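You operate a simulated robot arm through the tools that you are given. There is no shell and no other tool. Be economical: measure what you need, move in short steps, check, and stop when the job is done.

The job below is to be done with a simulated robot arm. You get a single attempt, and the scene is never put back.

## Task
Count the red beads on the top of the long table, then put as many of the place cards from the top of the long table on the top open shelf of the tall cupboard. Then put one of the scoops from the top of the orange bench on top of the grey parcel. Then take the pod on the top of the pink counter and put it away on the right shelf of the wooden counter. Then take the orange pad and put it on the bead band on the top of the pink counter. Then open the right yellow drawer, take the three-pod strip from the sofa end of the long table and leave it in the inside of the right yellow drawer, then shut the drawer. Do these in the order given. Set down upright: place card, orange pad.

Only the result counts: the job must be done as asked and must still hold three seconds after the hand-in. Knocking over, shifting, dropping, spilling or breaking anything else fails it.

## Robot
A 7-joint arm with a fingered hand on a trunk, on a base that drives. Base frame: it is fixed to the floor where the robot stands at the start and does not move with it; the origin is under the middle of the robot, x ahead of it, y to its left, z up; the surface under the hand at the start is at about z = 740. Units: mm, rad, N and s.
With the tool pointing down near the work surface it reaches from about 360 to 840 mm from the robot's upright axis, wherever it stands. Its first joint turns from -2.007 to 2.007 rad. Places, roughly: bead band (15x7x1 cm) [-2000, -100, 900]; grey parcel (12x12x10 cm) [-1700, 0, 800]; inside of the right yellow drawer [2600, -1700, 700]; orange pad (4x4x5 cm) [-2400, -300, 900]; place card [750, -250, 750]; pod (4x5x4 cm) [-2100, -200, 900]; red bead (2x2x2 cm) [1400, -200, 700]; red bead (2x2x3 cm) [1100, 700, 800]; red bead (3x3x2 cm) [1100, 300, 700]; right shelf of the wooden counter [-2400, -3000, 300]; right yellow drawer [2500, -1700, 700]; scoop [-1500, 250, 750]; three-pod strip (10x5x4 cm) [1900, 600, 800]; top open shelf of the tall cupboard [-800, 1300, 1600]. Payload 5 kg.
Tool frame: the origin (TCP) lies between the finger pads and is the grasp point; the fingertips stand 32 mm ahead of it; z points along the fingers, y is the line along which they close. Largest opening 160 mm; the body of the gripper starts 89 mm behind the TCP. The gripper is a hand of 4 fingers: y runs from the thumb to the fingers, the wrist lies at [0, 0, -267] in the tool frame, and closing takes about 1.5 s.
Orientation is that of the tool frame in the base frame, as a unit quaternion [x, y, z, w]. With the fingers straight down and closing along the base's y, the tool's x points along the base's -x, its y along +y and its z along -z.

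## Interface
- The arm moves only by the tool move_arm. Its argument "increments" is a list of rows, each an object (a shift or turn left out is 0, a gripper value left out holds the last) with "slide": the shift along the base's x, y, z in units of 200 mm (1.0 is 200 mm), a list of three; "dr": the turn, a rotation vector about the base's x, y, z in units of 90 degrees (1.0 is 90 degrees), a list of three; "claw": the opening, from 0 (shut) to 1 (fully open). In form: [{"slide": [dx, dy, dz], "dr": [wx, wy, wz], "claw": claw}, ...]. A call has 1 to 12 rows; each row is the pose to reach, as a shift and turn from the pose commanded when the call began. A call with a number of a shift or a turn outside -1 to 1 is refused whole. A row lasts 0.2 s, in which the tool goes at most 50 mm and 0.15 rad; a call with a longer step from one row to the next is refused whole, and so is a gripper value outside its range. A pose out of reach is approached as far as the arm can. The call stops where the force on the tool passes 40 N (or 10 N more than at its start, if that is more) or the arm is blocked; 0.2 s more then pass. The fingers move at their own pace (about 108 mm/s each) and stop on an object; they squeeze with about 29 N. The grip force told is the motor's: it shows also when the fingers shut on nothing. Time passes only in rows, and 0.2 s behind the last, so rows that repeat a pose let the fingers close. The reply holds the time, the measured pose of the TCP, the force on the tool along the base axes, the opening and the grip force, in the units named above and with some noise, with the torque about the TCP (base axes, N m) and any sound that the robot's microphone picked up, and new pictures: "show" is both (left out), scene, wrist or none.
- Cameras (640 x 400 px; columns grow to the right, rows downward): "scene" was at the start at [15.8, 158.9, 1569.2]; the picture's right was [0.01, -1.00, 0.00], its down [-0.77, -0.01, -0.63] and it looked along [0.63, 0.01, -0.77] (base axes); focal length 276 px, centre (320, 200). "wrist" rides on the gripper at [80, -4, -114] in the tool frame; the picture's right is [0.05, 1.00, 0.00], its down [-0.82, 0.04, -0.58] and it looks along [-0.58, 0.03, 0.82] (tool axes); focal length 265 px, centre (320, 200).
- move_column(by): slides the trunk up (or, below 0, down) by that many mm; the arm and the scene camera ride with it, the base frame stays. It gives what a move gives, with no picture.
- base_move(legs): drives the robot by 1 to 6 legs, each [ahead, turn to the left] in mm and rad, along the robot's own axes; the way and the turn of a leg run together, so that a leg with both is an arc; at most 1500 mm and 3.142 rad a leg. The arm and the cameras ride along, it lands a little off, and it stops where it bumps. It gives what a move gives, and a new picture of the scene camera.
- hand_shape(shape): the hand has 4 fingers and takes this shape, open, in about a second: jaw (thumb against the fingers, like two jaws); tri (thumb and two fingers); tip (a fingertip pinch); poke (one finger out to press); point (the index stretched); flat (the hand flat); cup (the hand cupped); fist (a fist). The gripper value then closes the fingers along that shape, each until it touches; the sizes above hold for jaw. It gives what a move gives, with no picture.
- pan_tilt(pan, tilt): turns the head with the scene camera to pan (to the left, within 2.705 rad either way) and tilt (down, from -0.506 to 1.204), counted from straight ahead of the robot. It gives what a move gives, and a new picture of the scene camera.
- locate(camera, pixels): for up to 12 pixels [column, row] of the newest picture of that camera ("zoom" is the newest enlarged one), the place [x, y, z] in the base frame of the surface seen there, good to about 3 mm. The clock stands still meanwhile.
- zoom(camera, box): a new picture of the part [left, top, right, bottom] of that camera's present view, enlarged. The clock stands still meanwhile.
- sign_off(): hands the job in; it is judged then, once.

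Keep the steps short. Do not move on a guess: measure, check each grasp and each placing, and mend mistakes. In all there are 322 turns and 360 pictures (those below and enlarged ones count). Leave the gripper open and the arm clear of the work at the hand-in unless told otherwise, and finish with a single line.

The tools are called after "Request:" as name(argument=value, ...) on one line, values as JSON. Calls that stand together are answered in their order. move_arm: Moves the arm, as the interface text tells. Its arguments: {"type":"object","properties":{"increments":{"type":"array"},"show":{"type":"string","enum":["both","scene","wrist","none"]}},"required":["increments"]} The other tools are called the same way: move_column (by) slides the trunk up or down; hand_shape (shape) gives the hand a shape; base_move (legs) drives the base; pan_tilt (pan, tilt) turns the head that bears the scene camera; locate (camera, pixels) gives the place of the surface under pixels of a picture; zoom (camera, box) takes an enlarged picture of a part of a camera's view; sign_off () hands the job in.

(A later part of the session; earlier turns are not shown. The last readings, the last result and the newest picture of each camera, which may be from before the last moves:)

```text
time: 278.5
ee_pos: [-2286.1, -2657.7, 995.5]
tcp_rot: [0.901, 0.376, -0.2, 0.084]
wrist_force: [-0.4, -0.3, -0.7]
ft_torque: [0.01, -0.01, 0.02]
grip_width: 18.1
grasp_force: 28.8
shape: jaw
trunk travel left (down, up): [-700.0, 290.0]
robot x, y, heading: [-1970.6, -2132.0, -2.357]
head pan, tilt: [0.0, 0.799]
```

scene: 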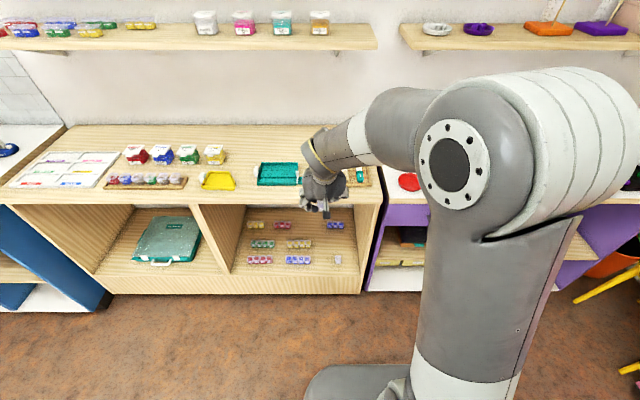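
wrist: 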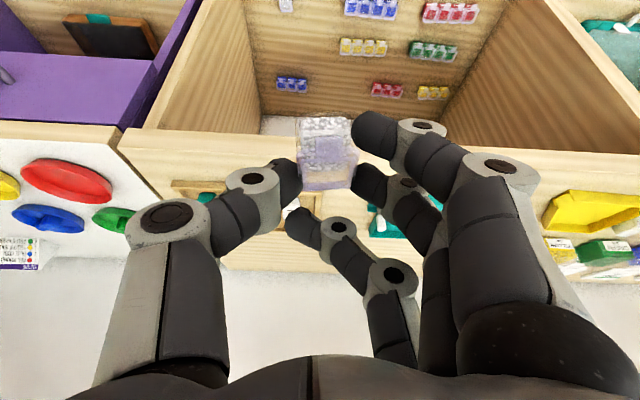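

Request:
move_column(by=-400)

Request:
move_column(by=-165)

Request:
pan_tilt(pan=0.0, tilt=0.6)

```text
time: 282.3
ee_pos: [-2285.7, -2656.9, 597.4]
tcp_rot: [0.901, 0.375, -0.2, 0.084]
wrist_force: [-0.8, 0.2, -0.2]
ft_torque: [0.01, 0.0, -0.02]
grip_width: 18.2
grasp_force: 29.2
shape: jaw
trunk travel left (down, up): [-300.0, 690.0]
robot x, y, heading: [-1965.9, -2132.8, -2.357]
head pan, tilt: [0.0, 0.799]
```

```text
time: 284.2
ee_pos: [-2285.0, -2656.8, 431.6]
tcp_rot: [0.901, 0.375, -0.2, 0.084]
wrist_force: [-0.4, -0.9, 0.2]
ft_torque: [0.03, -0.02, -0.02]
grip_width: 18.2
grasp_force: 29.1
shape: jaw
trunk travel left (down, up): [-135.0, 855.0]
robot x, y, heading: [-1968.8, -2131.8, -2.359]
head pan, tilt: [0.0, 0.799]
```

```text
time: 284.9
ee_pos: [-2284.9, -2656.8, 431.6]
tcp_rot: [0.901, 0.375, -0.199, 0.084]
wrist_force: [-0.8, 0.3, 0.0]
ft_torque: [0.02, -0.02, -0.04]
grip_width: 18.4
grasp_force: 28.6
shape: jaw
trunk travel left (down, up): [-135.0, 855.0]
robot x, y, heading: [-1967.4, -2134.1, -2.357]
head pan, tilt: [0.0, 0.6]
```

scene: 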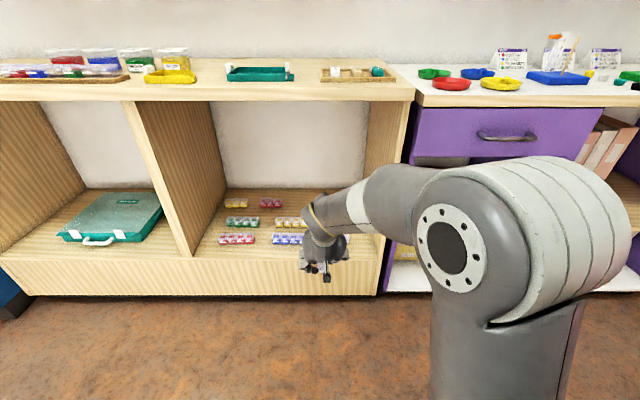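

Request:
base_move(legs=[[120, 0]])

Request:
base_move(legs=[[90, 0]])

Request:
zoom(camera="wrist", box=[0, 0, 640, 400])

```text
time: 286.2
ee_pos: [-2370.7, -2742.0, 431.8]
tcp_rot: [0.901, 0.377, -0.199, 0.085]
wrist_force: [0.6, 0.5, -0.6]
ft_torque: [0.02, 0.04, -0.03]
grip_width: 18.2
grasp_force: 29.0
shape: jaw
trunk travel left (down, up): [-135.0, 855.0]
robot x, y, heading: [-2049.3, -2217.4, -2.357]
head pan, tilt: [0.0, 0.6]
```

scene: 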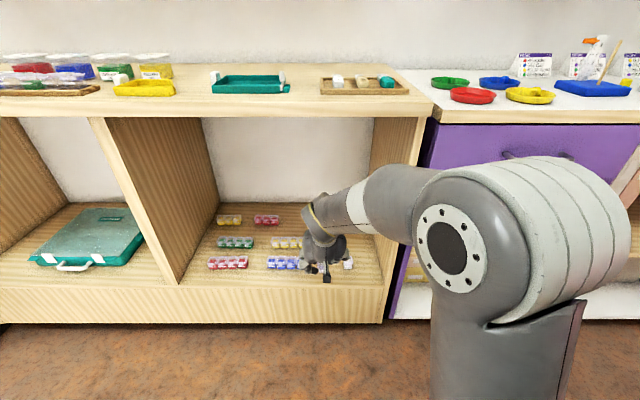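

```text
time: 287.3
ee_pos: [-2435.0, -2804.0, 432.5]
tcp_rot: [0.901, 0.375, -0.2, 0.083]
wrist_force: [-0.2, 1.1, -0.5]
ft_torque: [0.0, 0.01, 0.02]
grip_width: 17.9
grasp_force: 28.8
shape: jaw
trunk travel left (down, up): [-135.0, 855.0]
robot x, y, heading: [-2115.6, -2279.6, -2.358]
head pan, tilt: [0.0, 0.6]
```

scene: 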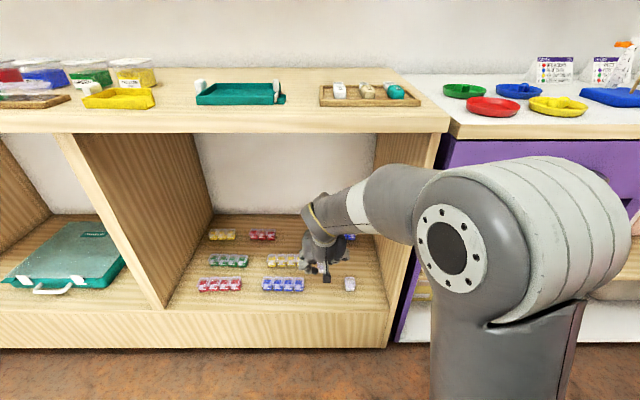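

```text
1.00 times, centred on (320, 200) of wrist (not enlarged: the box is as wide or as high as the picture)
```

zoom: 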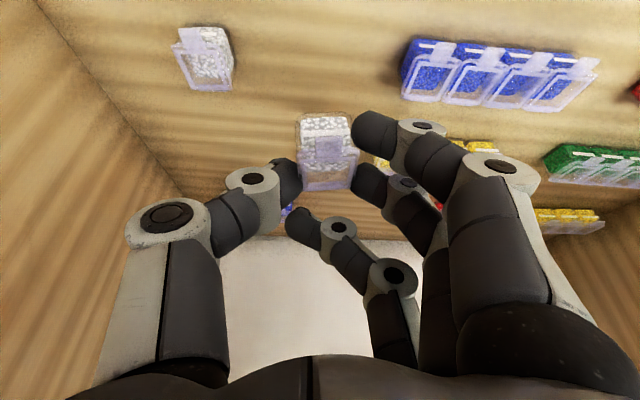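

Request:
move_arm(increments=[{"slide": [-0.08, 0, -0.15]}, {"slide": [-0.09, 0.01, -0.3]}, {"slide": [-0.09, 0.01, -0.39]}, {"slide": [-0.09, 0.01, -0.41]}], show="wrist")

```text
time: 288.3
ee_pos: [-2451.8, -2802.0, 350.5]
tcp_rot: [0.901, 0.376, -0.2, 0.084]
wrist_force: [0.4, 0.3, -0.9]
ft_torque: [0.0, -0.03, 0.01]
grip_width: 18.4
grasp_force: 28.9
shape: jaw
trunk travel left (down, up): [-135.0, 855.0]
robot x, y, heading: [-2113.9, -2281.5, -2.361]
head pan, tilt: [0.0, 0.6]
```

wrist: 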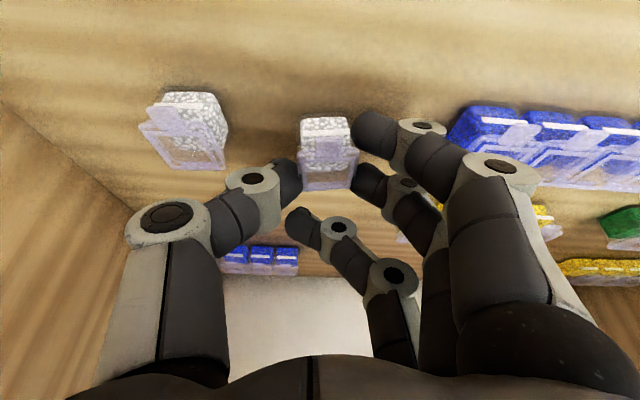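

Request:
move_arm(increments=[{"slide": [0, 0, -0.012]}, {"slide": [0, 0, -0.022]}, {"slide": [0, 0, -0.026]}], show="none")

```text
time: 289.1
ee_pos: [-2452.5, -2802.6, 346.0]
tcp_rot: [0.901, 0.375, -0.2, 0.086]
wrist_force: [0.6, 2.2, 10.0]
ft_torque: [-0.03, -0.12, 0.01]
grip_width: 18.4
grasp_force: 28.9
shape: jaw
trunk travel left (down, up): [-135.0, 855.0]
robot x, y, heading: [-2115.2, -2280.8, -2.358]
head pan, tilt: [0.0, 0.6]
```

Contact at 10 N. Release.

Request:
move_arm(increments=[{"slide": [0, 0, 0.002], "claw": 0.18}, {"slide": [0, 0, 0.004], "claw": 0.24}, {"slide": [0, 0, 0.006], "claw": 0.29}, {"slide": [0, 0, 0.006], "claw": 0.29}, {"slide": [0, 0, 0.05], "claw": 0.29}, {"slide": [0, 0, 0.15]}], show="wrist")

```text
time: 290.5
ee_pos: [-2452.2, -2803.0, 374.3]
tcp_rot: [0.902, 0.375, -0.199, 0.083]
wrist_force: [0.2, -0.4, -0.7]
ft_torque: [0.01, 0.0, 0.0]
grip_width: 45.7
grasp_force: 0.0
shape: jaw
trunk travel left (down, up): [-135.0, 855.0]
robot x, y, heading: [-2115.5, -2278.2, -2.361]
head pan, tilt: [0.0, 0.6]
```

wrist: 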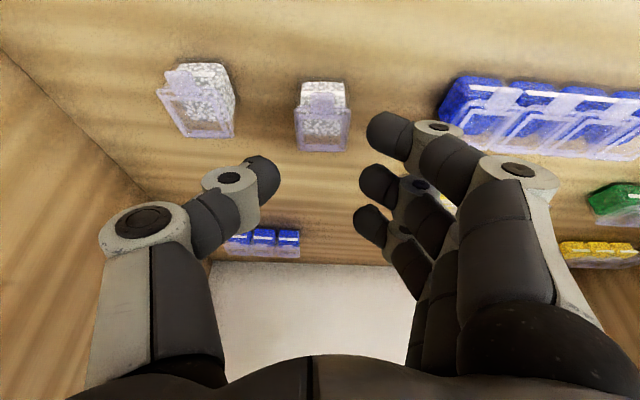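

Pod stands on the shelf. Raise to ~435, back out and lift the trunk.

Request:
move_arm(increments=[{"slide": [0, 0, 0.15]}, {"slide": [0, 0, 0.3]}], show="none")

Request:
base_move(legs=[[-350, 0]])

Request:
zoom(camera="scene", box=[190, 170, 400, 300])

Request:
move_column(by=400)

Request:
move_column(by=365)

```text
time: 291.1
ee_pos: [-2451.2, -2801.5, 434.4]
tcp_rot: [0.901, 0.375, -0.2, 0.084]
wrist_force: [0.1, -0.9, 0.9]
ft_torque: [-0.02, -0.02, -0.03]
grip_width: 45.8
grasp_force: 0.1
shape: jaw
trunk travel left (down, up): [-135.0, 855.0]
robot x, y, heading: [-2114.6, -2277.7, -2.361]
head pan, tilt: [0.0, 0.6]
```

```text
time: 293.4
ee_pos: [-2204.9, -2557.8, 433.8]
tcp_rot: [0.901, 0.376, -0.199, 0.084]
wrist_force: [0.7, 0.6, 0.0]
ft_torque: [-0.03, 0.04, -0.05]
grip_width: 46.1
grasp_force: 0.0
shape: jaw
trunk travel left (down, up): [-135.0, 855.0]
robot x, y, heading: [-1866.5, -2031.4, -2.359]
head pan, tilt: [0.0, 0.6]
```

scene: 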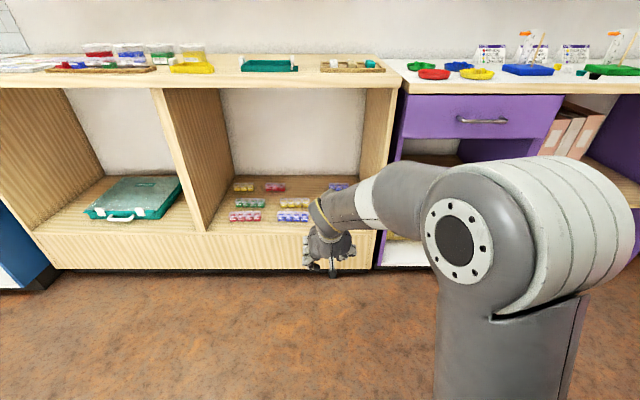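

```text
3.05 times, centred on (295, 235) of scene
```

zoom: 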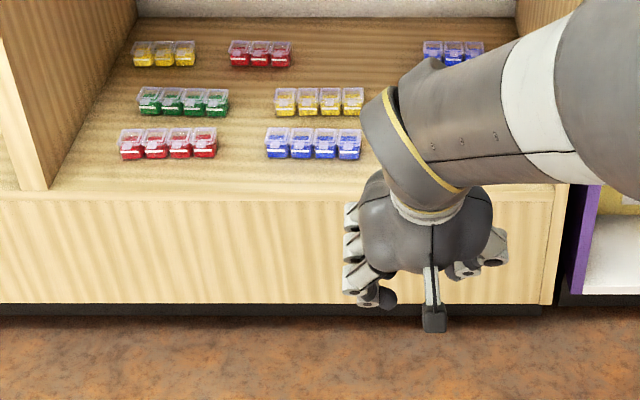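

```text
time: 297.2
ee_pos: [-2204.7, -2558.3, 833.7]
tcp_rot: [0.901, 0.376, -0.199, 0.085]
wrist_force: [0.0, 0.0, 0.0]
ft_torque: [-0.02, 0.02, 0.01]
grip_width: 46.0
grasp_force: 0.1
shape: jaw
trunk travel left (down, up): [-535.0, 455.0]
robot x, y, heading: [-1869.9, -2033.3, -2.362]
head pan, tilt: [0.0, 0.6]
```

```text
time: 300.7
ee_pos: [-2204.0, -2558.6, 1198.2]
tcp_rot: [0.901, 0.376, -0.199, 0.085]
wrist_force: [0.1, 0.6, 0.6]
ft_torque: [-0.03, 0.0, -0.01]
grip_width: 45.9
grasp_force: 0.0
shape: jaw
trunk travel left (down, up): [-900.0, 90.0]
robot x, y, heading: [-1870.7, -2034.3, -2.357]
head pan, tilt: [0.0, 0.6]
```

Pod is stored (not visible behind the hand but was seen standing). Now to the orange pad: drive in front of it.

Request:
base_move(legs=[[0, -2.36], [800, 0], [514, 0], [0, 0.778]])

Request:
pan_tilt(pan=0.1, tilt=0.85)

```text
time: 315.2
ee_pos: [-2411.5, -379.8, 1198.6]
tcp_rot: [0.904, -0.369, -0.2, -0.081]
wrist_force: [-0.1, -0.5, 0.3]
ft_torque: [0.01, 0.0, -0.01]
grip_width: 45.8
grasp_force: 0.0
shape: jaw
trunk travel left (down, up): [-900.0, 90.0]
robot x, y, heading: [-1886.9, -719.3, 2.362]
head pan, tilt: [0.0, 0.6]
```

scene: 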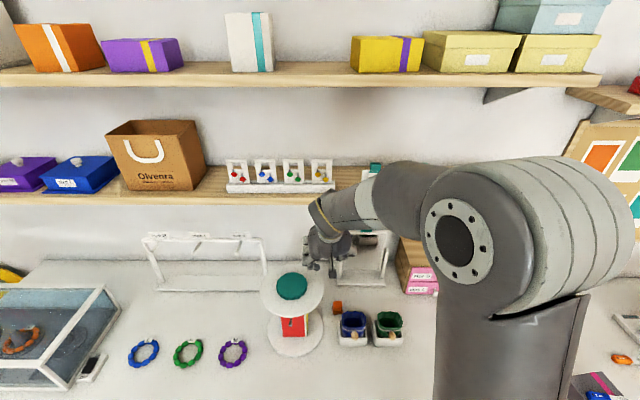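

```text
time: 316.0
ee_pos: [-2411.6, -380.5, 1199.7]
tcp_rot: [0.904, -0.369, -0.2, -0.082]
wrist_force: [-0.2, -0.6, 0.3]
ft_torque: [0.0, -0.03, 0.01]
grip_width: 45.8
grasp_force: 0.0
shape: jaw
trunk travel left (down, up): [-900.0, 90.0]
robot x, y, heading: [-1892.2, -717.8, 2.359]
head pan, tilt: [0.099, 0.85]
```

scene: 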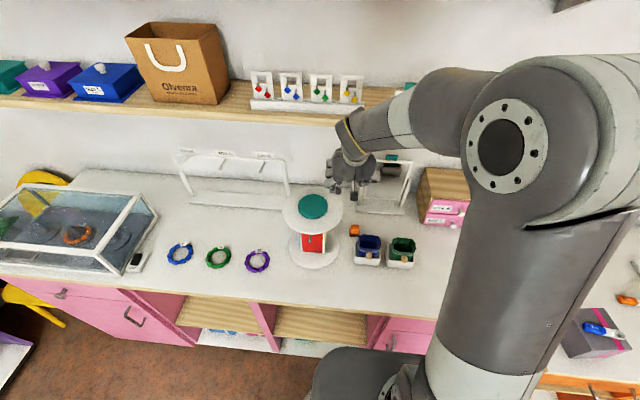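

Request:
zoom(camera="scene", box=[300, 190, 430, 275])

Request:
locate(camera="zoom", pixels=[[268, 190], [270, 175], [262, 210], [285, 195], [300, 190], [340, 225], [300, 235], [225, 215], [215, 150], [300, 340], [400, 200], [330, 60]])

```text
4.71 times, centred on (365, 232) of scene
```

zoom: 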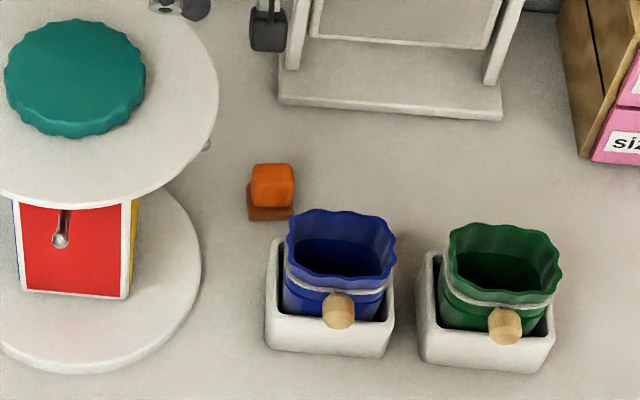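

```text
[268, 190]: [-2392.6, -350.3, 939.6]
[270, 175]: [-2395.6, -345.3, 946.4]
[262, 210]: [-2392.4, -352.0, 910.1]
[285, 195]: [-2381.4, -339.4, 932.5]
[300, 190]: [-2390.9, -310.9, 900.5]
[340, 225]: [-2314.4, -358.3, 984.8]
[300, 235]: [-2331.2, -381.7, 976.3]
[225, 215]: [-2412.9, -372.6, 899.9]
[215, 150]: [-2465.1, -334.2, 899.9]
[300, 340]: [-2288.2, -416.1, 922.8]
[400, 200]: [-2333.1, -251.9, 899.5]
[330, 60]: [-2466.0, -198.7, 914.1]
```

Request:
locate(camera="zoom", pixels=[[210, 100], [190, 150], [150, 180], [200, 60], [75, 60], [195, 255], [207, 145], [250, 50], [290, 90], [300, 60]])

```text
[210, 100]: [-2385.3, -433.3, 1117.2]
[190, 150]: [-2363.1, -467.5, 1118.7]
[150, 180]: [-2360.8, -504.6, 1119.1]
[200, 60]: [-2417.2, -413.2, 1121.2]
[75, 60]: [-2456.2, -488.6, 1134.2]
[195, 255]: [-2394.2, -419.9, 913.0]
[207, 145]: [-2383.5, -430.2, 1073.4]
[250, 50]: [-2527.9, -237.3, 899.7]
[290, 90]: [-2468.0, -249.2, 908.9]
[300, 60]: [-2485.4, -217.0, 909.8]
```

The pad sits between the tower's disc (z≈1120) and the blue bucket. I'll grasp with a vertical tool closing front-to-back (fingers at the back, thumb in front). First straighten and turn the tool above.

Request:
move_arm(increments=[{"slide": [0.01, 0.06, 0], "dr": [-0.05, -0.049, 0]}, {"slide": [0.03, 0.12, 0], "dr": [-0.1, -0.098, 0]}, {"slide": [0.04, 0.18, 0], "dr": [-0.15, -0.147, 0]}, {"slide": [0.05, 0.235, 0], "dr": [-0.1975, -0.1953, 0]}], show="none")

Request:
move_arm(increments=[{"dr": [0, 0, -0.09]}, {"dr": [0, 0, -0.18]}, {"dr": [0, 0, -0.27]}, {"dr": [0, 0, -0.36]}, {"dr": [0, 0, -0.45]}, {"dr": [0, 0, -0.54]}, {"dr": [0, 0, -0.63]}, {"dr": [0, 0, -0.72]}, {"dr": [0, 0, -0.81]}, {"dr": [0, 0, -0.9]}, {"dr": [0, 0, -0.99], "claw": 0.45}], show="both")

```text
time: 317.0
ee_pos: [-2400.5, -342.3, 1198.8]
tcp_rot: [0.925, -0.379, -0.015, 0.0]
wrist_force: [15.8, -13.0, 6.7]
ft_torque: [2.05, 2.37, -0.12]
grip_width: 45.7
grasp_force: 0.2
shape: jaw
trunk travel left (down, up): [-900.0, 90.0]
robot x, y, heading: [-1888.7, -711.8, 2.355]
head pan, tilt: [0.099, 0.85]
stopped in row 4: the force on the tool passed its limit at 56 N (the readings are from after the stop); the commanded pose is now the measured one
```

```text
time: 318.9
ee_pos: [-2399.4, -350.8, 1195.3]
tcp_rot: [-0.556, 0.831, 0.006, 0.008]
wrist_force: [10.1, -19.4, -7.8]
ft_torque: [2.51, 1.06, 0.71]
grip_width: 46.0
grasp_force: 0.0
shape: jaw
trunk travel left (down, up): [-900.0, 90.0]
robot x, y, heading: [-1887.6, -714.4, 2.359]
head pan, tilt: [0.099, 0.85]
stopped in row 9: the force on the tool passed its limit at 44 N (the readings are from after the stop); the commanded pose is now the measured one
```

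scene: 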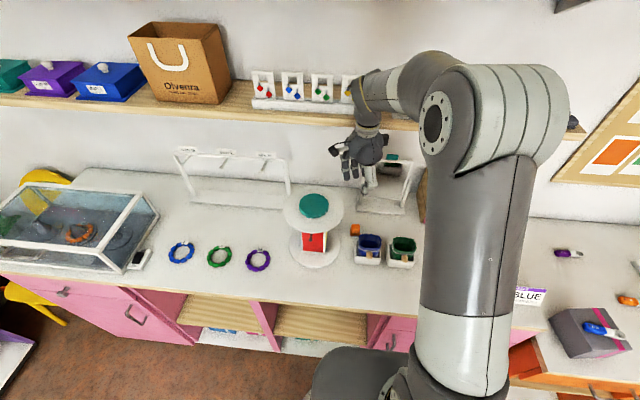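
wrist: 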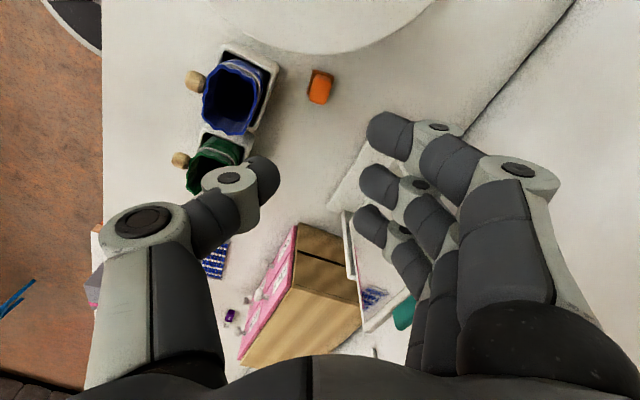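

The wrist touched the wall shelf above (≈z 1400). I back straight away from the wall.

Request:
move_arm(increments=[{"slide": [0.12, -0.12, 0]}, {"slide": [0.25, -0.25, 0]}, {"slide": [0.37, -0.37, 0]}, {"slide": [0.45, -0.45, 0]}], show="scene")

Request:
pan_tilt(pan=0.1, tilt=0.45)

```text
time: 319.9
ee_pos: [-2311.2, -436.5, 1196.1]
tcp_rot: [-0.554, 0.832, 0.008, 0.009]
wrist_force: [-0.1, 0.4, -0.6]
ft_torque: [0.02, 0.03, -0.01]
grip_width: 45.8
grasp_force: 0.0
shape: jaw
trunk travel left (down, up): [-900.0, 90.0]
robot x, y, heading: [-1888.7, -715.8, 2.359]
head pan, tilt: [0.099, 0.85]
```

scene: 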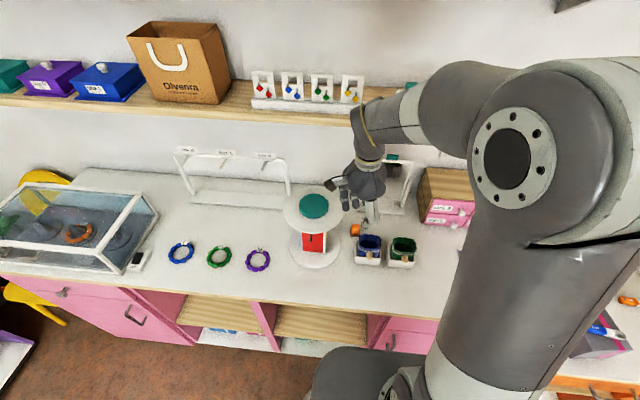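

```text
time: 320.8
ee_pos: [-2311.9, -436.6, 1197.0]
tcp_rot: [-0.554, 0.832, 0.008, 0.01]
wrist_force: [0.1, -1.0, -1.2]
ft_torque: [0.03, 0.0, 0.02]
grip_width: 46.3
grasp_force: 0.1
shape: jaw
trunk travel left (down, up): [-900.0, 90.0]
robot x, y, heading: [-1883.0, -712.2, 2.362]
head pan, tilt: [0.099, 0.45]
```

scene: 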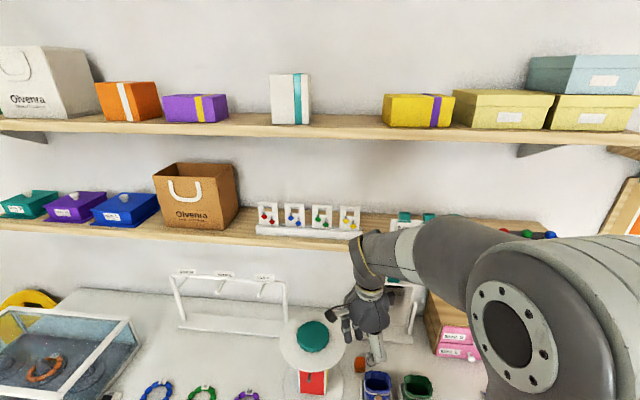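

Request:
locate(camera="scene", pixels=[[300, 243], [240, 238], [400, 232], [300, 237], [280, 232], [345, 235], [330, 245], [405, 225]])

Request:
zoom(camera="scene", box=[240, 180, 460, 260])

```text
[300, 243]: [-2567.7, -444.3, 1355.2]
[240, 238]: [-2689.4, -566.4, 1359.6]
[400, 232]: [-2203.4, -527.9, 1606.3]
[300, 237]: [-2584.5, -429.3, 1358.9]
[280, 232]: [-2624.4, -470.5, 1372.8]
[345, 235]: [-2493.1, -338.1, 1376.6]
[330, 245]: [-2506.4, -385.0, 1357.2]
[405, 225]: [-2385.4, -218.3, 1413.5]
```

```text
2.91 times, centred on (350, 220) of scene
```

zoom: 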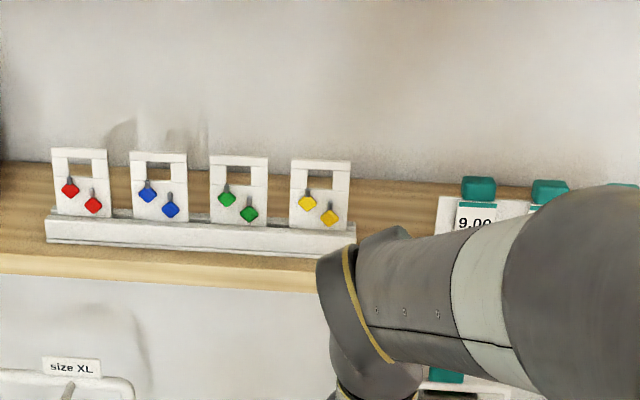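

Shelf items look untouched. The shelf edge overhangs close (37 mm behind the pad centre, z≈1350), so I must go in low. I turn the tool to nearly face the wall here, then approach low.

Request:
move_arm(increments=[{"dr": [0, 0, 0.08]}, {"dr": [0, 0, 0.16]}, {"dr": [0, 0, 0.24]}, {"dr": [0, 0, 0.32]}, {"dr": [0, 0, 0.4]}, {"dr": [0, 0, 0.48]}, {"dr": [0, 0, 0.56]}, {"dr": [0, 0, 0.624], "claw": 0.44}], show="none")

Request:
move_arm(increments=[{"slide": [0, 0, -0.23]}, {"slide": [0, 0, -0.46]}, {"slide": [0, 0, -0.68]}], show="wrist")

Request:
pan_tilt(pan=0.1, tilt=0.75)

```text
time: 322.6
ee_pos: [-2312.5, -437.2, 1196.5]
tcp_rot: [0.882, -0.472, -0.012, -0.004]
wrist_force: [0.5, 0.4, -0.1]
ft_torque: [-0.02, 0.0, -0.03]
grip_width: 69.5
grasp_force: 0.1
shape: jaw
trunk travel left (down, up): [-900.0, 90.0]
robot x, y, heading: [-1890.7, -716.7, 2.36]
head pan, tilt: [0.099, 0.45]
```

```text
time: 323.2
ee_pos: [-2312.6, -429.7, 1128.8]
tcp_rot: [0.879, -0.477, -0.021, -0.006]
wrist_force: [14.6, 4.9, 25.8]
ft_torque: [-0.59, 1.29, 0.1]
grip_width: 66.6
grasp_force: 0.1
shape: jaw
trunk travel left (down, up): [-900.0, 90.0]
robot x, y, heading: [-1885.7, -714.8, 2.36]
head pan, tilt: [0.099, 0.45]
stopped in row 2: the force on the tool passed its limit at 90 N (the readings are from after the stop); the commanded pose is now the measured one
```

wrist: 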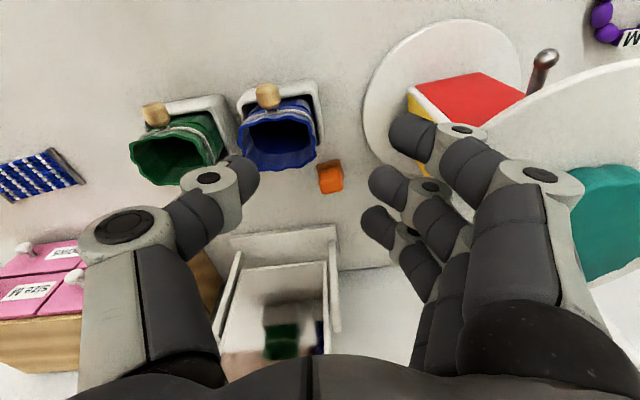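

```text
time: 324.0
ee_pos: [-2312.6, -430.2, 1128.6]
tcp_rot: [0.879, -0.476, -0.021, -0.005]
wrist_force: [15.3, 7.0, 35.0]
ft_torque: [-0.71, 1.88, -0.13]
grip_width: 66.4
grasp_force: 0.1
shape: jaw
trunk travel left (down, up): [-900.0, 90.0]
robot x, y, heading: [-1885.5, -717.9, 2.36]
head pan, tilt: [0.099, 0.75]
```

scene: 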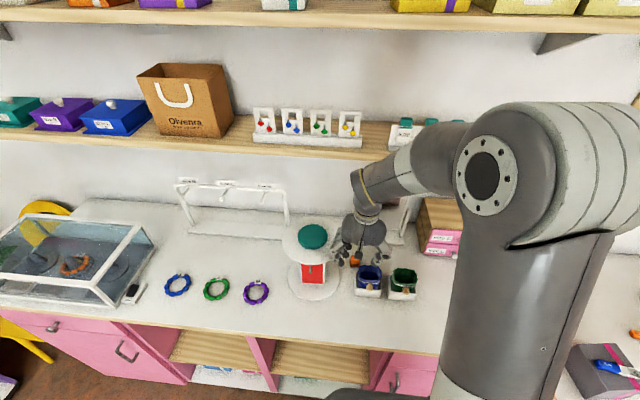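

The fingers touched the tower's disc. Raise straight up at once.

Request:
move_arm(increments=[{"slide": [0, 0, 0.1]}, {"slide": [0, 0, 0.3]}], show="none")

Request:
zoom(camera="scene", box=[260, 200, 430, 305])

Request:
locate(camera="zoom", pixels=[[135, 340], [200, 130], [100, 130], [290, 320], [350, 235], [195, 215], [260, 165]])

```text
time: 324.6
ee_pos: [-2314.6, -430.3, 1185.2]
tcp_rot: [0.88, -0.475, -0.018, -0.006]
wrist_force: [0.7, -0.6, -0.1]
ft_torque: [0.0, 0.02, 0.02]
grip_width: 70.1
grasp_force: 0.0
shape: jaw
trunk travel left (down, up): [-900.0, 90.0]
robot x, y, heading: [-1885.7, -716.9, 2.361]
head pan, tilt: [0.099, 0.75]
```

```text
3.76 times, centred on (345, 252) of scene
```

zoom: 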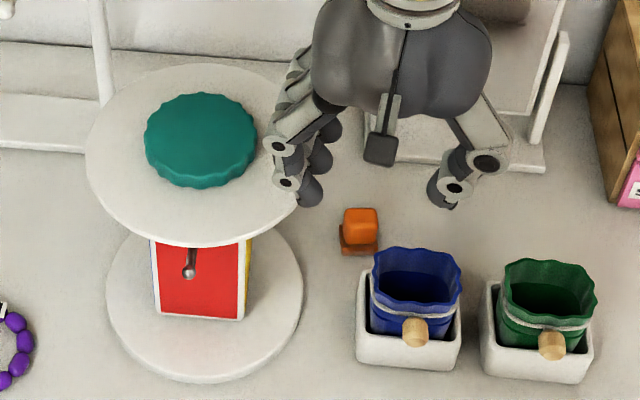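

```text
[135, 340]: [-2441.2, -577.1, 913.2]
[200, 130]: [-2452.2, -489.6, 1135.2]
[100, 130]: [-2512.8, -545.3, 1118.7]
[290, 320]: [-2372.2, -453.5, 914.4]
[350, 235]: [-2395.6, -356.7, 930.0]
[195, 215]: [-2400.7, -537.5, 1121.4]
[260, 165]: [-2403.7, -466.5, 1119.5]
```

The tower is unmoved (knob at the same place). New plan: go to the right of the pad (free side), lower there, then slide in low.

Request:
move_arm(increments=[{"slide": [0.05, 0.2, 0]}, {"slide": [0.1, 0.42, 0]}, {"slide": [0.15, 0.63, 0]}, {"slide": [0.2, 0.835, 0]}], show="none")

Request:
zoom(camera="wrist", box=[0, 0, 640, 400])

```text
time: 325.6
ee_pos: [-2273.3, -261.3, 1184.4]
tcp_rot: [0.88, -0.475, -0.019, -0.006]
wrist_force: [-0.5, 0.5, 0.1]
ft_torque: [-0.02, -0.01, 0.02]
grip_width: 69.7
grasp_force: 0.0
shape: jaw
trunk travel left (down, up): [-900.0, 90.0]
robot x, y, heading: [-1886.0, -712.3, 2.359]
head pan, tilt: [0.099, 0.75]
```

```text
1.00 times, centred on (320, 200) of wrist (not enlarged: the box is as wide or as high as the picture)
```

zoom: 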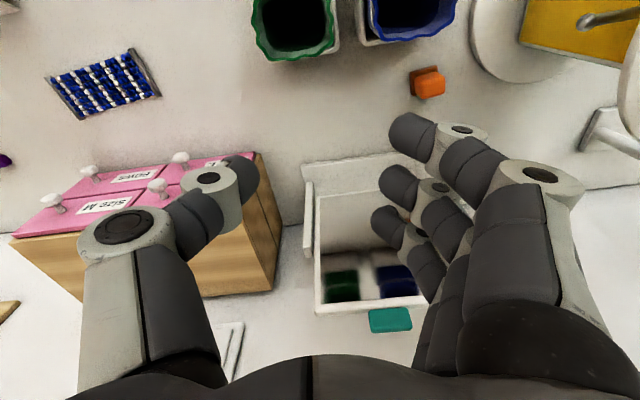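

Request:
locate(camera="wrist", pixels=[[428, 83], [420, 75], [440, 75], [422, 93], [440, 92], [410, 80], [320, 190], [320, 300], [390, 318], [310, 20], [400, 35], [432, 30]])

```text
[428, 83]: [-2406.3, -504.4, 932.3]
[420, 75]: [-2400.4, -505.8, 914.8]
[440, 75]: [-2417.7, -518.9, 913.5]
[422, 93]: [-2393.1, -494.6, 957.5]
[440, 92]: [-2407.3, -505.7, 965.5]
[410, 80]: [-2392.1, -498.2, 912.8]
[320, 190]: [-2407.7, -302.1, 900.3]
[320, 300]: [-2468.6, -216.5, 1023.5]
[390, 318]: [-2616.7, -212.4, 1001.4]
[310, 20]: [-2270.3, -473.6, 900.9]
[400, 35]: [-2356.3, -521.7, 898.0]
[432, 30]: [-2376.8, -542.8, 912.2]
```

Request:
move_arm(increments=[{"slide": [0, 0, -0.2]}, {"slide": [0, 0, -0.4]}, {"slide": [0, 0, -0.6]}], show="wrist")

```text
time: 326.4
ee_pos: [-2274.7, -260.5, 1066.5]
tcp_rot: [0.88, -0.475, -0.019, -0.005]
wrist_force: [0.4, 0.3, -0.9]
ft_torque: [-0.02, -0.04, 0.02]
grip_width: 69.8
grasp_force: 0.1
shape: jaw
trunk travel left (down, up): [-900.0, 90.0]
robot x, y, heading: [-1887.5, -713.9, 2.361]
head pan, tilt: [0.099, 0.75]
```

wrist: 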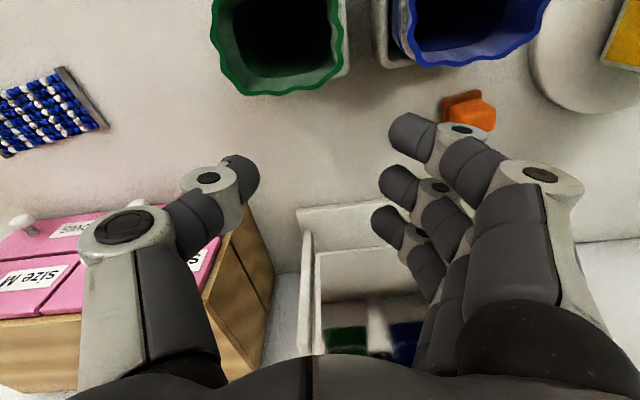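

Request:
locate(camera="wrist", pixels=[[475, 108], [490, 112], [460, 95], [485, 125], [450, 105], [340, 60], [285, 93], [460, 62], [545, 15], [560, 100], [300, 215], [310, 260]])

```text
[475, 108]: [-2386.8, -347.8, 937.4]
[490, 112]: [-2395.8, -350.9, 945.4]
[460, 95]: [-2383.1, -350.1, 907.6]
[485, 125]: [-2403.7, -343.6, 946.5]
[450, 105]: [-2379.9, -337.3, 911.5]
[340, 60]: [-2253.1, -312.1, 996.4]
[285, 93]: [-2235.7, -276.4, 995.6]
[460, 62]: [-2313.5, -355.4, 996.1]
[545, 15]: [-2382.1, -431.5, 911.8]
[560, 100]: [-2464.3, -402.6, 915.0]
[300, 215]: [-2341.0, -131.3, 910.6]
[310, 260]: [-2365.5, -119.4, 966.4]
```

Request:
move_arm(increments=[{"slide": [-0.042, 0.0425, 0]}, {"slide": [-0.042, 0.0425, -0.15]}, {"slide": [-0.042, 0.0425, -0.33]}], show="wrist")

Request:
locate(camera="wrist", pixels=[[320, 50], [300, 140], [330, 150], [470, 120]])

```text
time: 327.2
ee_pos: [-2284.1, -253.8, 999.9]
tcp_rot: [0.879, -0.476, -0.019, -0.005]
wrist_force: [0.5, 0.4, 0.5]
ft_torque: [-0.02, 0.01, -0.03]
grip_width: 69.9
grasp_force: 0.1
shape: jaw
trunk travel left (down, up): [-900.0, 90.0]
robot x, y, heading: [-1883.5, -717.8, 2.358]
head pan, tilt: [0.099, 0.75]
```

wrist: 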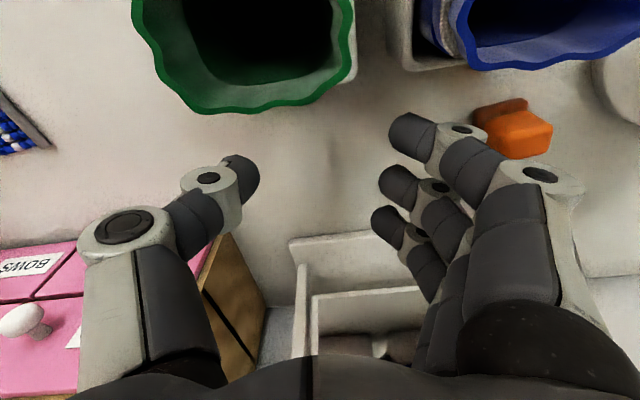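

```text
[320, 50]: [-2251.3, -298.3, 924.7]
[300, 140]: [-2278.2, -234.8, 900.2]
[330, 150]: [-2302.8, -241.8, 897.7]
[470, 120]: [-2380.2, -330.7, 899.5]
```

Request:
move_arm(increments=[{"slide": [-0.075, 0.075, 0]}, {"slide": [-0.19, -0.04, 0]}, {"slide": [-0.31, -0.16, 0]}, {"slide": [-0.43, -0.28, 0]}], show="both")

```text
time: 328.2
ee_pos: [-2369.7, -313.5, 998.7]
tcp_rot: [0.88, -0.475, -0.018, -0.006]
wrist_force: [-0.6, -0.6, -0.5]
ft_torque: [0.0, -0.01, 0.0]
grip_width: 70.0
grasp_force: 0.1
shape: jaw
trunk travel left (down, up): [-900.0, 90.0]
robot x, y, heading: [-1892.2, -712.5, 2.358]
head pan, tilt: [0.099, 0.75]
```

scene: 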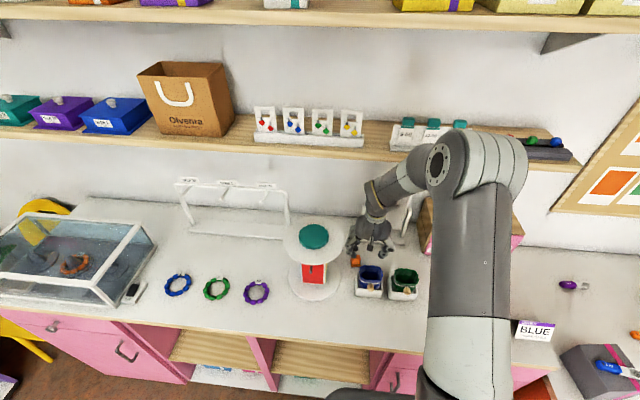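
wrist: 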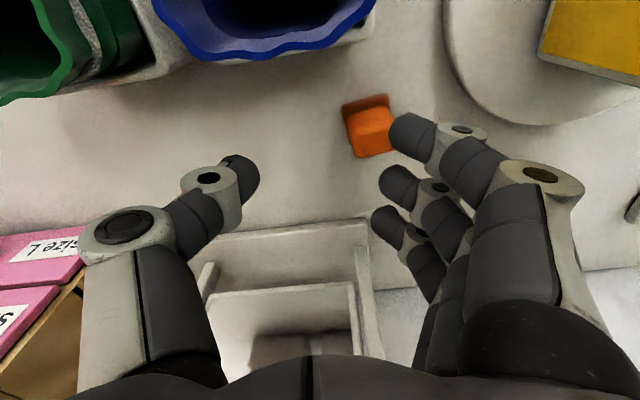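

Request:
locate(camera="wrist", pixels=[[372, 135], [355, 125], [385, 120], [358, 150], [388, 148], [345, 115], [385, 98], [460, 70], [470, 110], [230, 55], [330, 35]])

Request:
zoom(camera="scene", box=[330, 100, 540, 230])

```text
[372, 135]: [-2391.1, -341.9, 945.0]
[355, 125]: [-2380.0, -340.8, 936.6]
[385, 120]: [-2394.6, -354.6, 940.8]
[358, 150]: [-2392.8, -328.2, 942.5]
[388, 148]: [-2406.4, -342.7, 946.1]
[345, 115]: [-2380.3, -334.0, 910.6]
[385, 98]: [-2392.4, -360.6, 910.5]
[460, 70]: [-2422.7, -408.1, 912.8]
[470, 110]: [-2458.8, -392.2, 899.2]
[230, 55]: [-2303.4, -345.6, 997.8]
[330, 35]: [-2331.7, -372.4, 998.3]
```

```text
3.05 times, centred on (435, 165) of scene
```

zoom: 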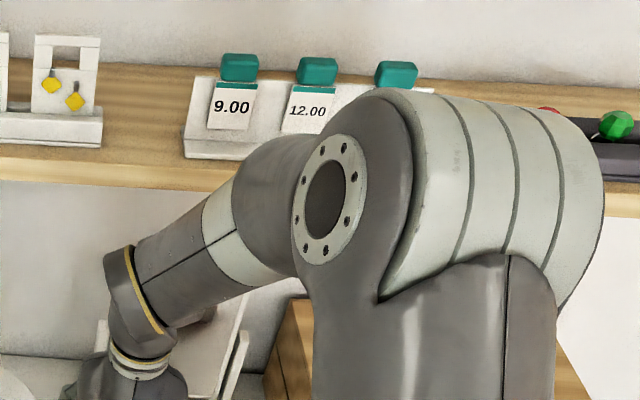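

Request:
move_arm(increments=[{"slide": [0, 0, -0.06]}, {"slide": [-0.06, -0.05, -0.065]}, {"slide": [-0.1185, -0.0975, -0.065]}], show="both")

Request:
zoom(camera="scene", box=[280, 180, 440, 300])

```text
time: 329.0
ee_pos: [-2394.8, -331.3, 986.6]
tcp_rot: [0.88, -0.475, -0.018, -0.006]
wrist_force: [-0.6, -0.6, 0.3]
ft_torque: [0.02, 0.0, 0.02]
grip_width: 70.0
grasp_force: 0.1
shape: jaw
trunk travel left (down, up): [-900.0, 90.0]
robot x, y, heading: [-1888.5, -716.8, 2.362]
head pan, tilt: [0.099, 0.75]
```

scene: 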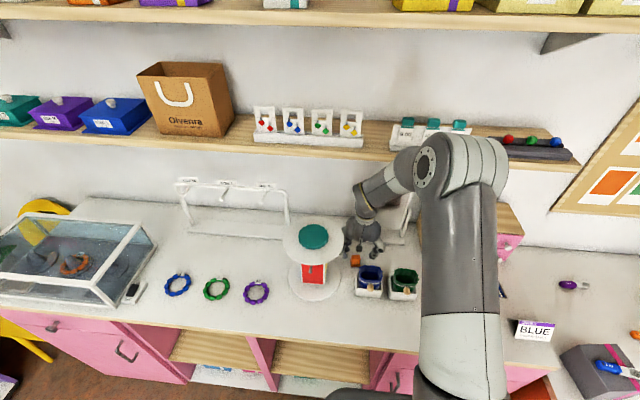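
wrist: 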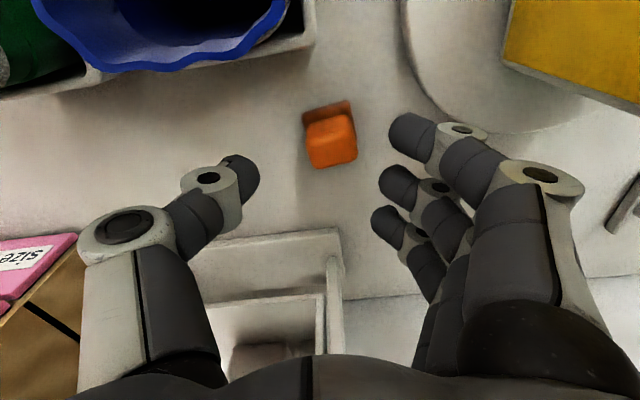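

```text
3.33 times, centred on (360, 240) of scene
```

zoom: 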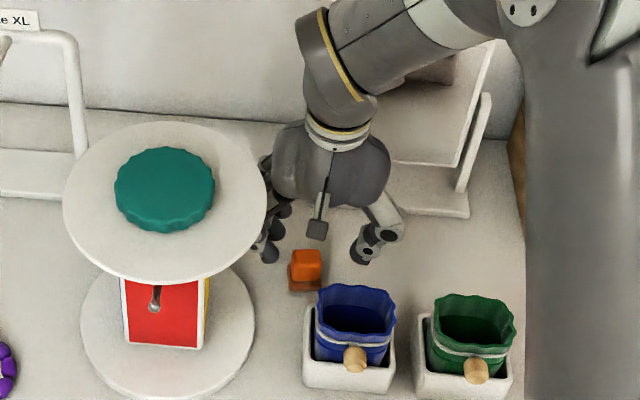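

Request:
move_arm(increments=[{"slide": [0, 0, -0.08]}, {"slide": [0, 0, -0.16]}, {"slide": [0, 0, -0.2]}], show="wrist")

```text
time: 329.8
ee_pos: [-2393.9, -330.2, 945.2]
tcp_rot: [0.879, -0.475, -0.02, -0.006]
wrist_force: [-0.6, -0.1, -0.5]
ft_torque: [-0.02, -0.02, -0.02]
grip_width: 70.2
grasp_force: 0.1
shape: jaw
trunk travel left (down, up): [-900.0, 90.0]
robot x, y, heading: [-1886.9, -718.4, 2.357]
head pan, tilt: [0.099, 0.75]
```

wrist: 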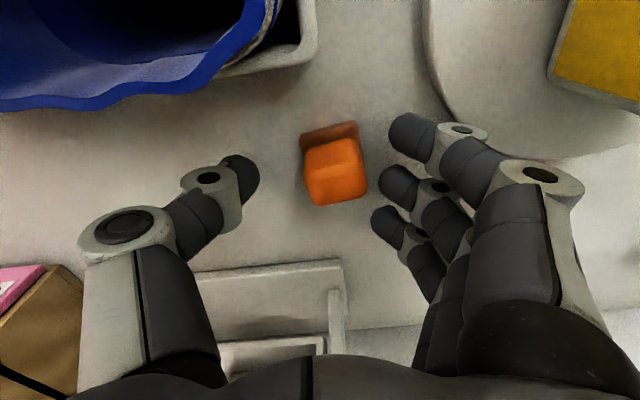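

Request:
move_arm(increments=[{"claw": 0.3}, {"claw": 0.2}, {"claw": 0.1}, {"claw": 0.05}, {"claw": 0.05}], show="wrist")

Request:
move_arm(increments=[{"slide": [0, 0, 0.04]}, {"slide": [0, 0, 0.1]}, {"slide": [0, 0, 0.1]}], show="wrist")

```text
time: 331.0
ee_pos: [-2393.4, -330.0, 946.6]
tcp_rot: [0.88, -0.475, -0.019, -0.008]
wrist_force: [0.8, -0.3, 1.3]
ft_torque: [-0.02, -0.02, 0.0]
grip_width: 16.7
grasp_force: 28.9
shape: jaw
trunk travel left (down, up): [-900.0, 90.0]
robot x, y, heading: [-1885.7, -714.0, 2.355]
head pan, tilt: [0.099, 0.75]
```

wrist: 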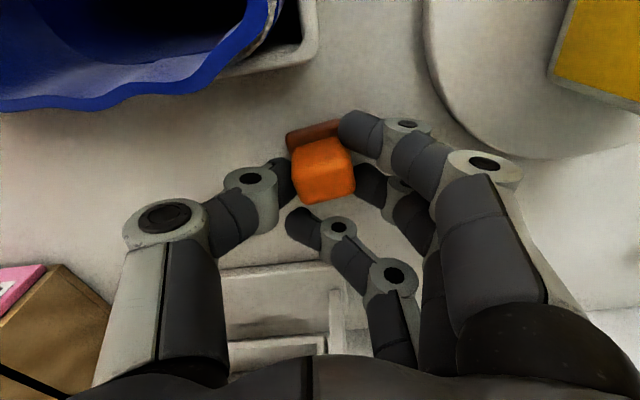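

```text
time: 331.8
ee_pos: [-2392.3, -330.7, 965.5]
tcp_rot: [0.88, -0.475, -0.018, -0.006]
wrist_force: [1.0, 0.4, -0.6]
ft_torque: [0.02, 0.01, 0.03]
grip_width: 16.4
grasp_force: 28.9
shape: jaw
trunk travel left (down, up): [-900.0, 90.0]
robot x, y, heading: [-1886.9, -716.3, 2.36]
head pan, tilt: [0.099, 0.75]
```

wrist: 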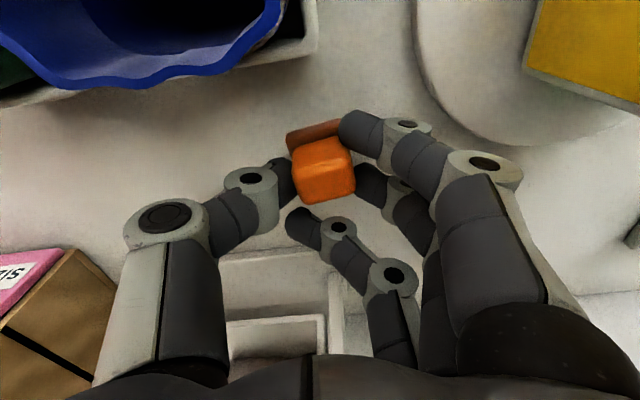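

Held upright. Raise to 1000, then slide right along the free corridor.

Request:
move_arm(increments=[{"slide": [0, 0, 0.17]}, {"slide": [0.15, 0.15, 0.18]}, {"slide": [0.31, 0.31, 0.18]}, {"slide": [0.47, 0.47, 0.18]}, {"slide": [0.63, 0.63, 0.18]}, {"slide": [0.79, 0.79, 0.18]}], show="both")

```text
time: 333.2
ee_pos: [-2234.3, -173.0, 1000.5]
tcp_rot: [0.879, -0.476, -0.019, -0.006]
wrist_force: [0.0, 0.7, 0.3]
ft_torque: [-0.01, 0.05, 0.01]
grip_width: 16.4
grasp_force: 29.1
shape: jaw
trunk travel left (down, up): [-900.0, 90.0]
robot x, y, heading: [-1888.4, -717.9, 2.363]
head pan, tilt: [0.099, 0.75]
```

scene: 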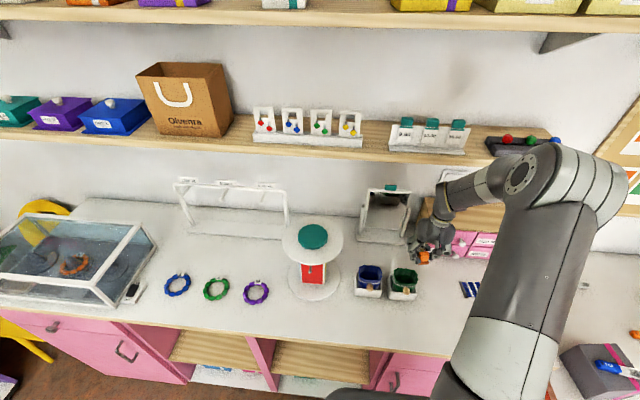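
wrist: 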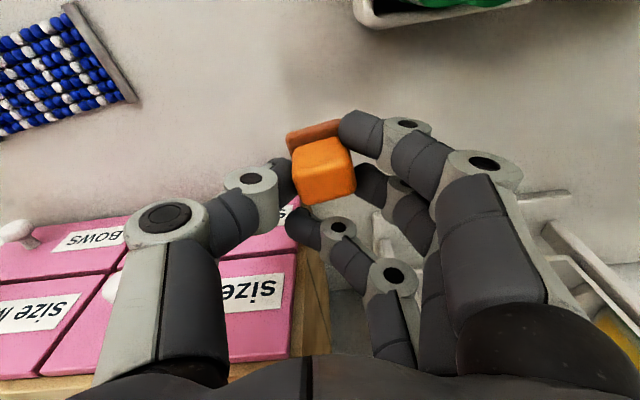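

Request:
locate(camera="wrist", pixels=[[60, 220], [130, 212], [20, 228], [290, 210], [60, 60], [75, 20], [125, 98], [10, 50], [40, 75], [100, 60]])

```text
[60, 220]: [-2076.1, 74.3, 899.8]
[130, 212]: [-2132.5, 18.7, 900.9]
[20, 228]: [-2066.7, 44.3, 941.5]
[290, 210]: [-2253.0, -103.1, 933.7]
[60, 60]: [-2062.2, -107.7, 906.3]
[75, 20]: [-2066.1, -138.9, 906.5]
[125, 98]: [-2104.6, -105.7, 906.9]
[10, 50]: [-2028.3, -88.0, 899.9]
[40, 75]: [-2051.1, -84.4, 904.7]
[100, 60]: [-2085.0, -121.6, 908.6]
```

Request:
move_arm(increments=[{"slide": [0.16, -0.16, 0]}, {"slide": [0.31, 0, 0]}, {"slide": [0.46, 0.14, 0]}, {"slide": [0.62, 0.28, 0]}, {"slide": [0.77, 0.41, 0]}, {"slide": [0.92, 0.49, 0]}], show="both")

Request:
locate(camera="wrist", pixels=[[220, 60], [420, 60], [320, 70], [250, 90], [400, 90]])

```text
time: 334.6
ee_pos: [-2050.6, -74.1, 1001.8]
tcp_rot: [0.88, -0.475, -0.018, -0.005]
wrist_force: [-0.4, -0.3, -0.4]
ft_torque: [-0.03, 0.03, 0.02]
grip_width: 16.5
grasp_force: 29.1
shape: jaw
trunk travel left (down, up): [-900.0, 90.0]
robot x, y, heading: [-1891.3, -715.1, 2.358]
head pan, tilt: [0.099, 0.75]
```

scene: 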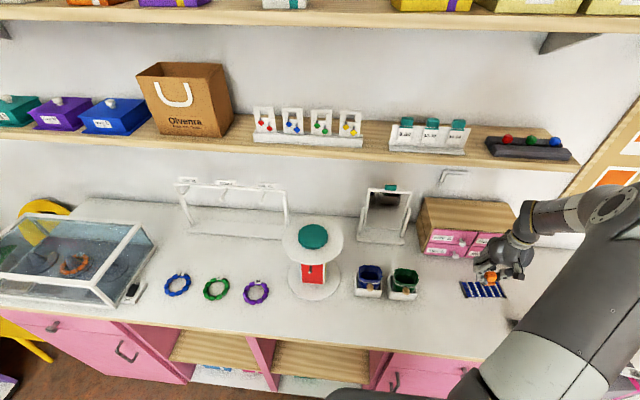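
wrist: 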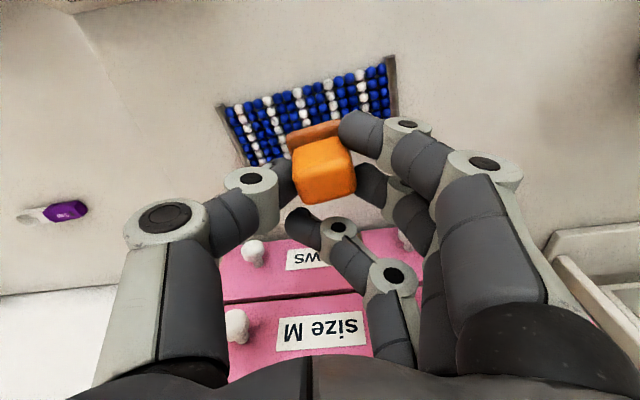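

```text
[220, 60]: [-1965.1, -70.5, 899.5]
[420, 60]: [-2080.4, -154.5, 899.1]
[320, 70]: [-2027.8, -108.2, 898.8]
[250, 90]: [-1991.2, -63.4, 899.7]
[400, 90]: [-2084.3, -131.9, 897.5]
```

Request:
locate(camera="wrist", pixels=[[222, 112], [391, 65], [245, 155], [392, 100], [300, 100], [270, 120], [360, 90], [235, 135]])

```text
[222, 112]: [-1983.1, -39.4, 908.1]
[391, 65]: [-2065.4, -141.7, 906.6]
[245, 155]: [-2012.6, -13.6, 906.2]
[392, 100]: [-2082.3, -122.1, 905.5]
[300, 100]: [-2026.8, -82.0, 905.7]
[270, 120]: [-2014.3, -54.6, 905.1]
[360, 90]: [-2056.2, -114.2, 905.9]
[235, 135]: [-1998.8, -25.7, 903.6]
```

Request:
move_arm(increments=[{"slide": [-0.028, 0.028, -0.08]}, {"slide": [-0.028, 0.028, -0.16]}, {"slide": [-0.028, 0.028, -0.2]}], show="wrist")

Request:
zoom(camera="scene", box=[430, 220, 550, 310])

```text
time: 335.4
ee_pos: [-2057.6, -68.1, 962.1]
tcp_rot: [0.879, -0.476, -0.019, -0.005]
wrist_force: [0.9, 0.2, 0.0]
ft_torque: [-0.01, 0.01, -0.01]
grip_width: 16.7
grasp_force: 29.0
shape: jaw
trunk travel left (down, up): [-900.0, 90.0]
robot x, y, heading: [-1888.3, -710.5, 2.359]
head pan, tilt: [0.099, 0.75]
```

wrist: 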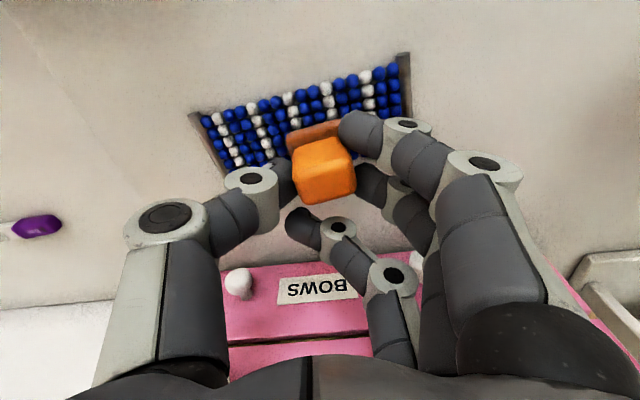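

```text
4.44 times, centred on (490, 265) of scene
```

zoom: 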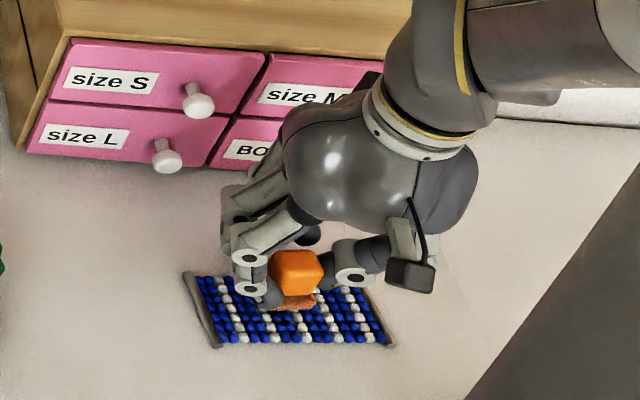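

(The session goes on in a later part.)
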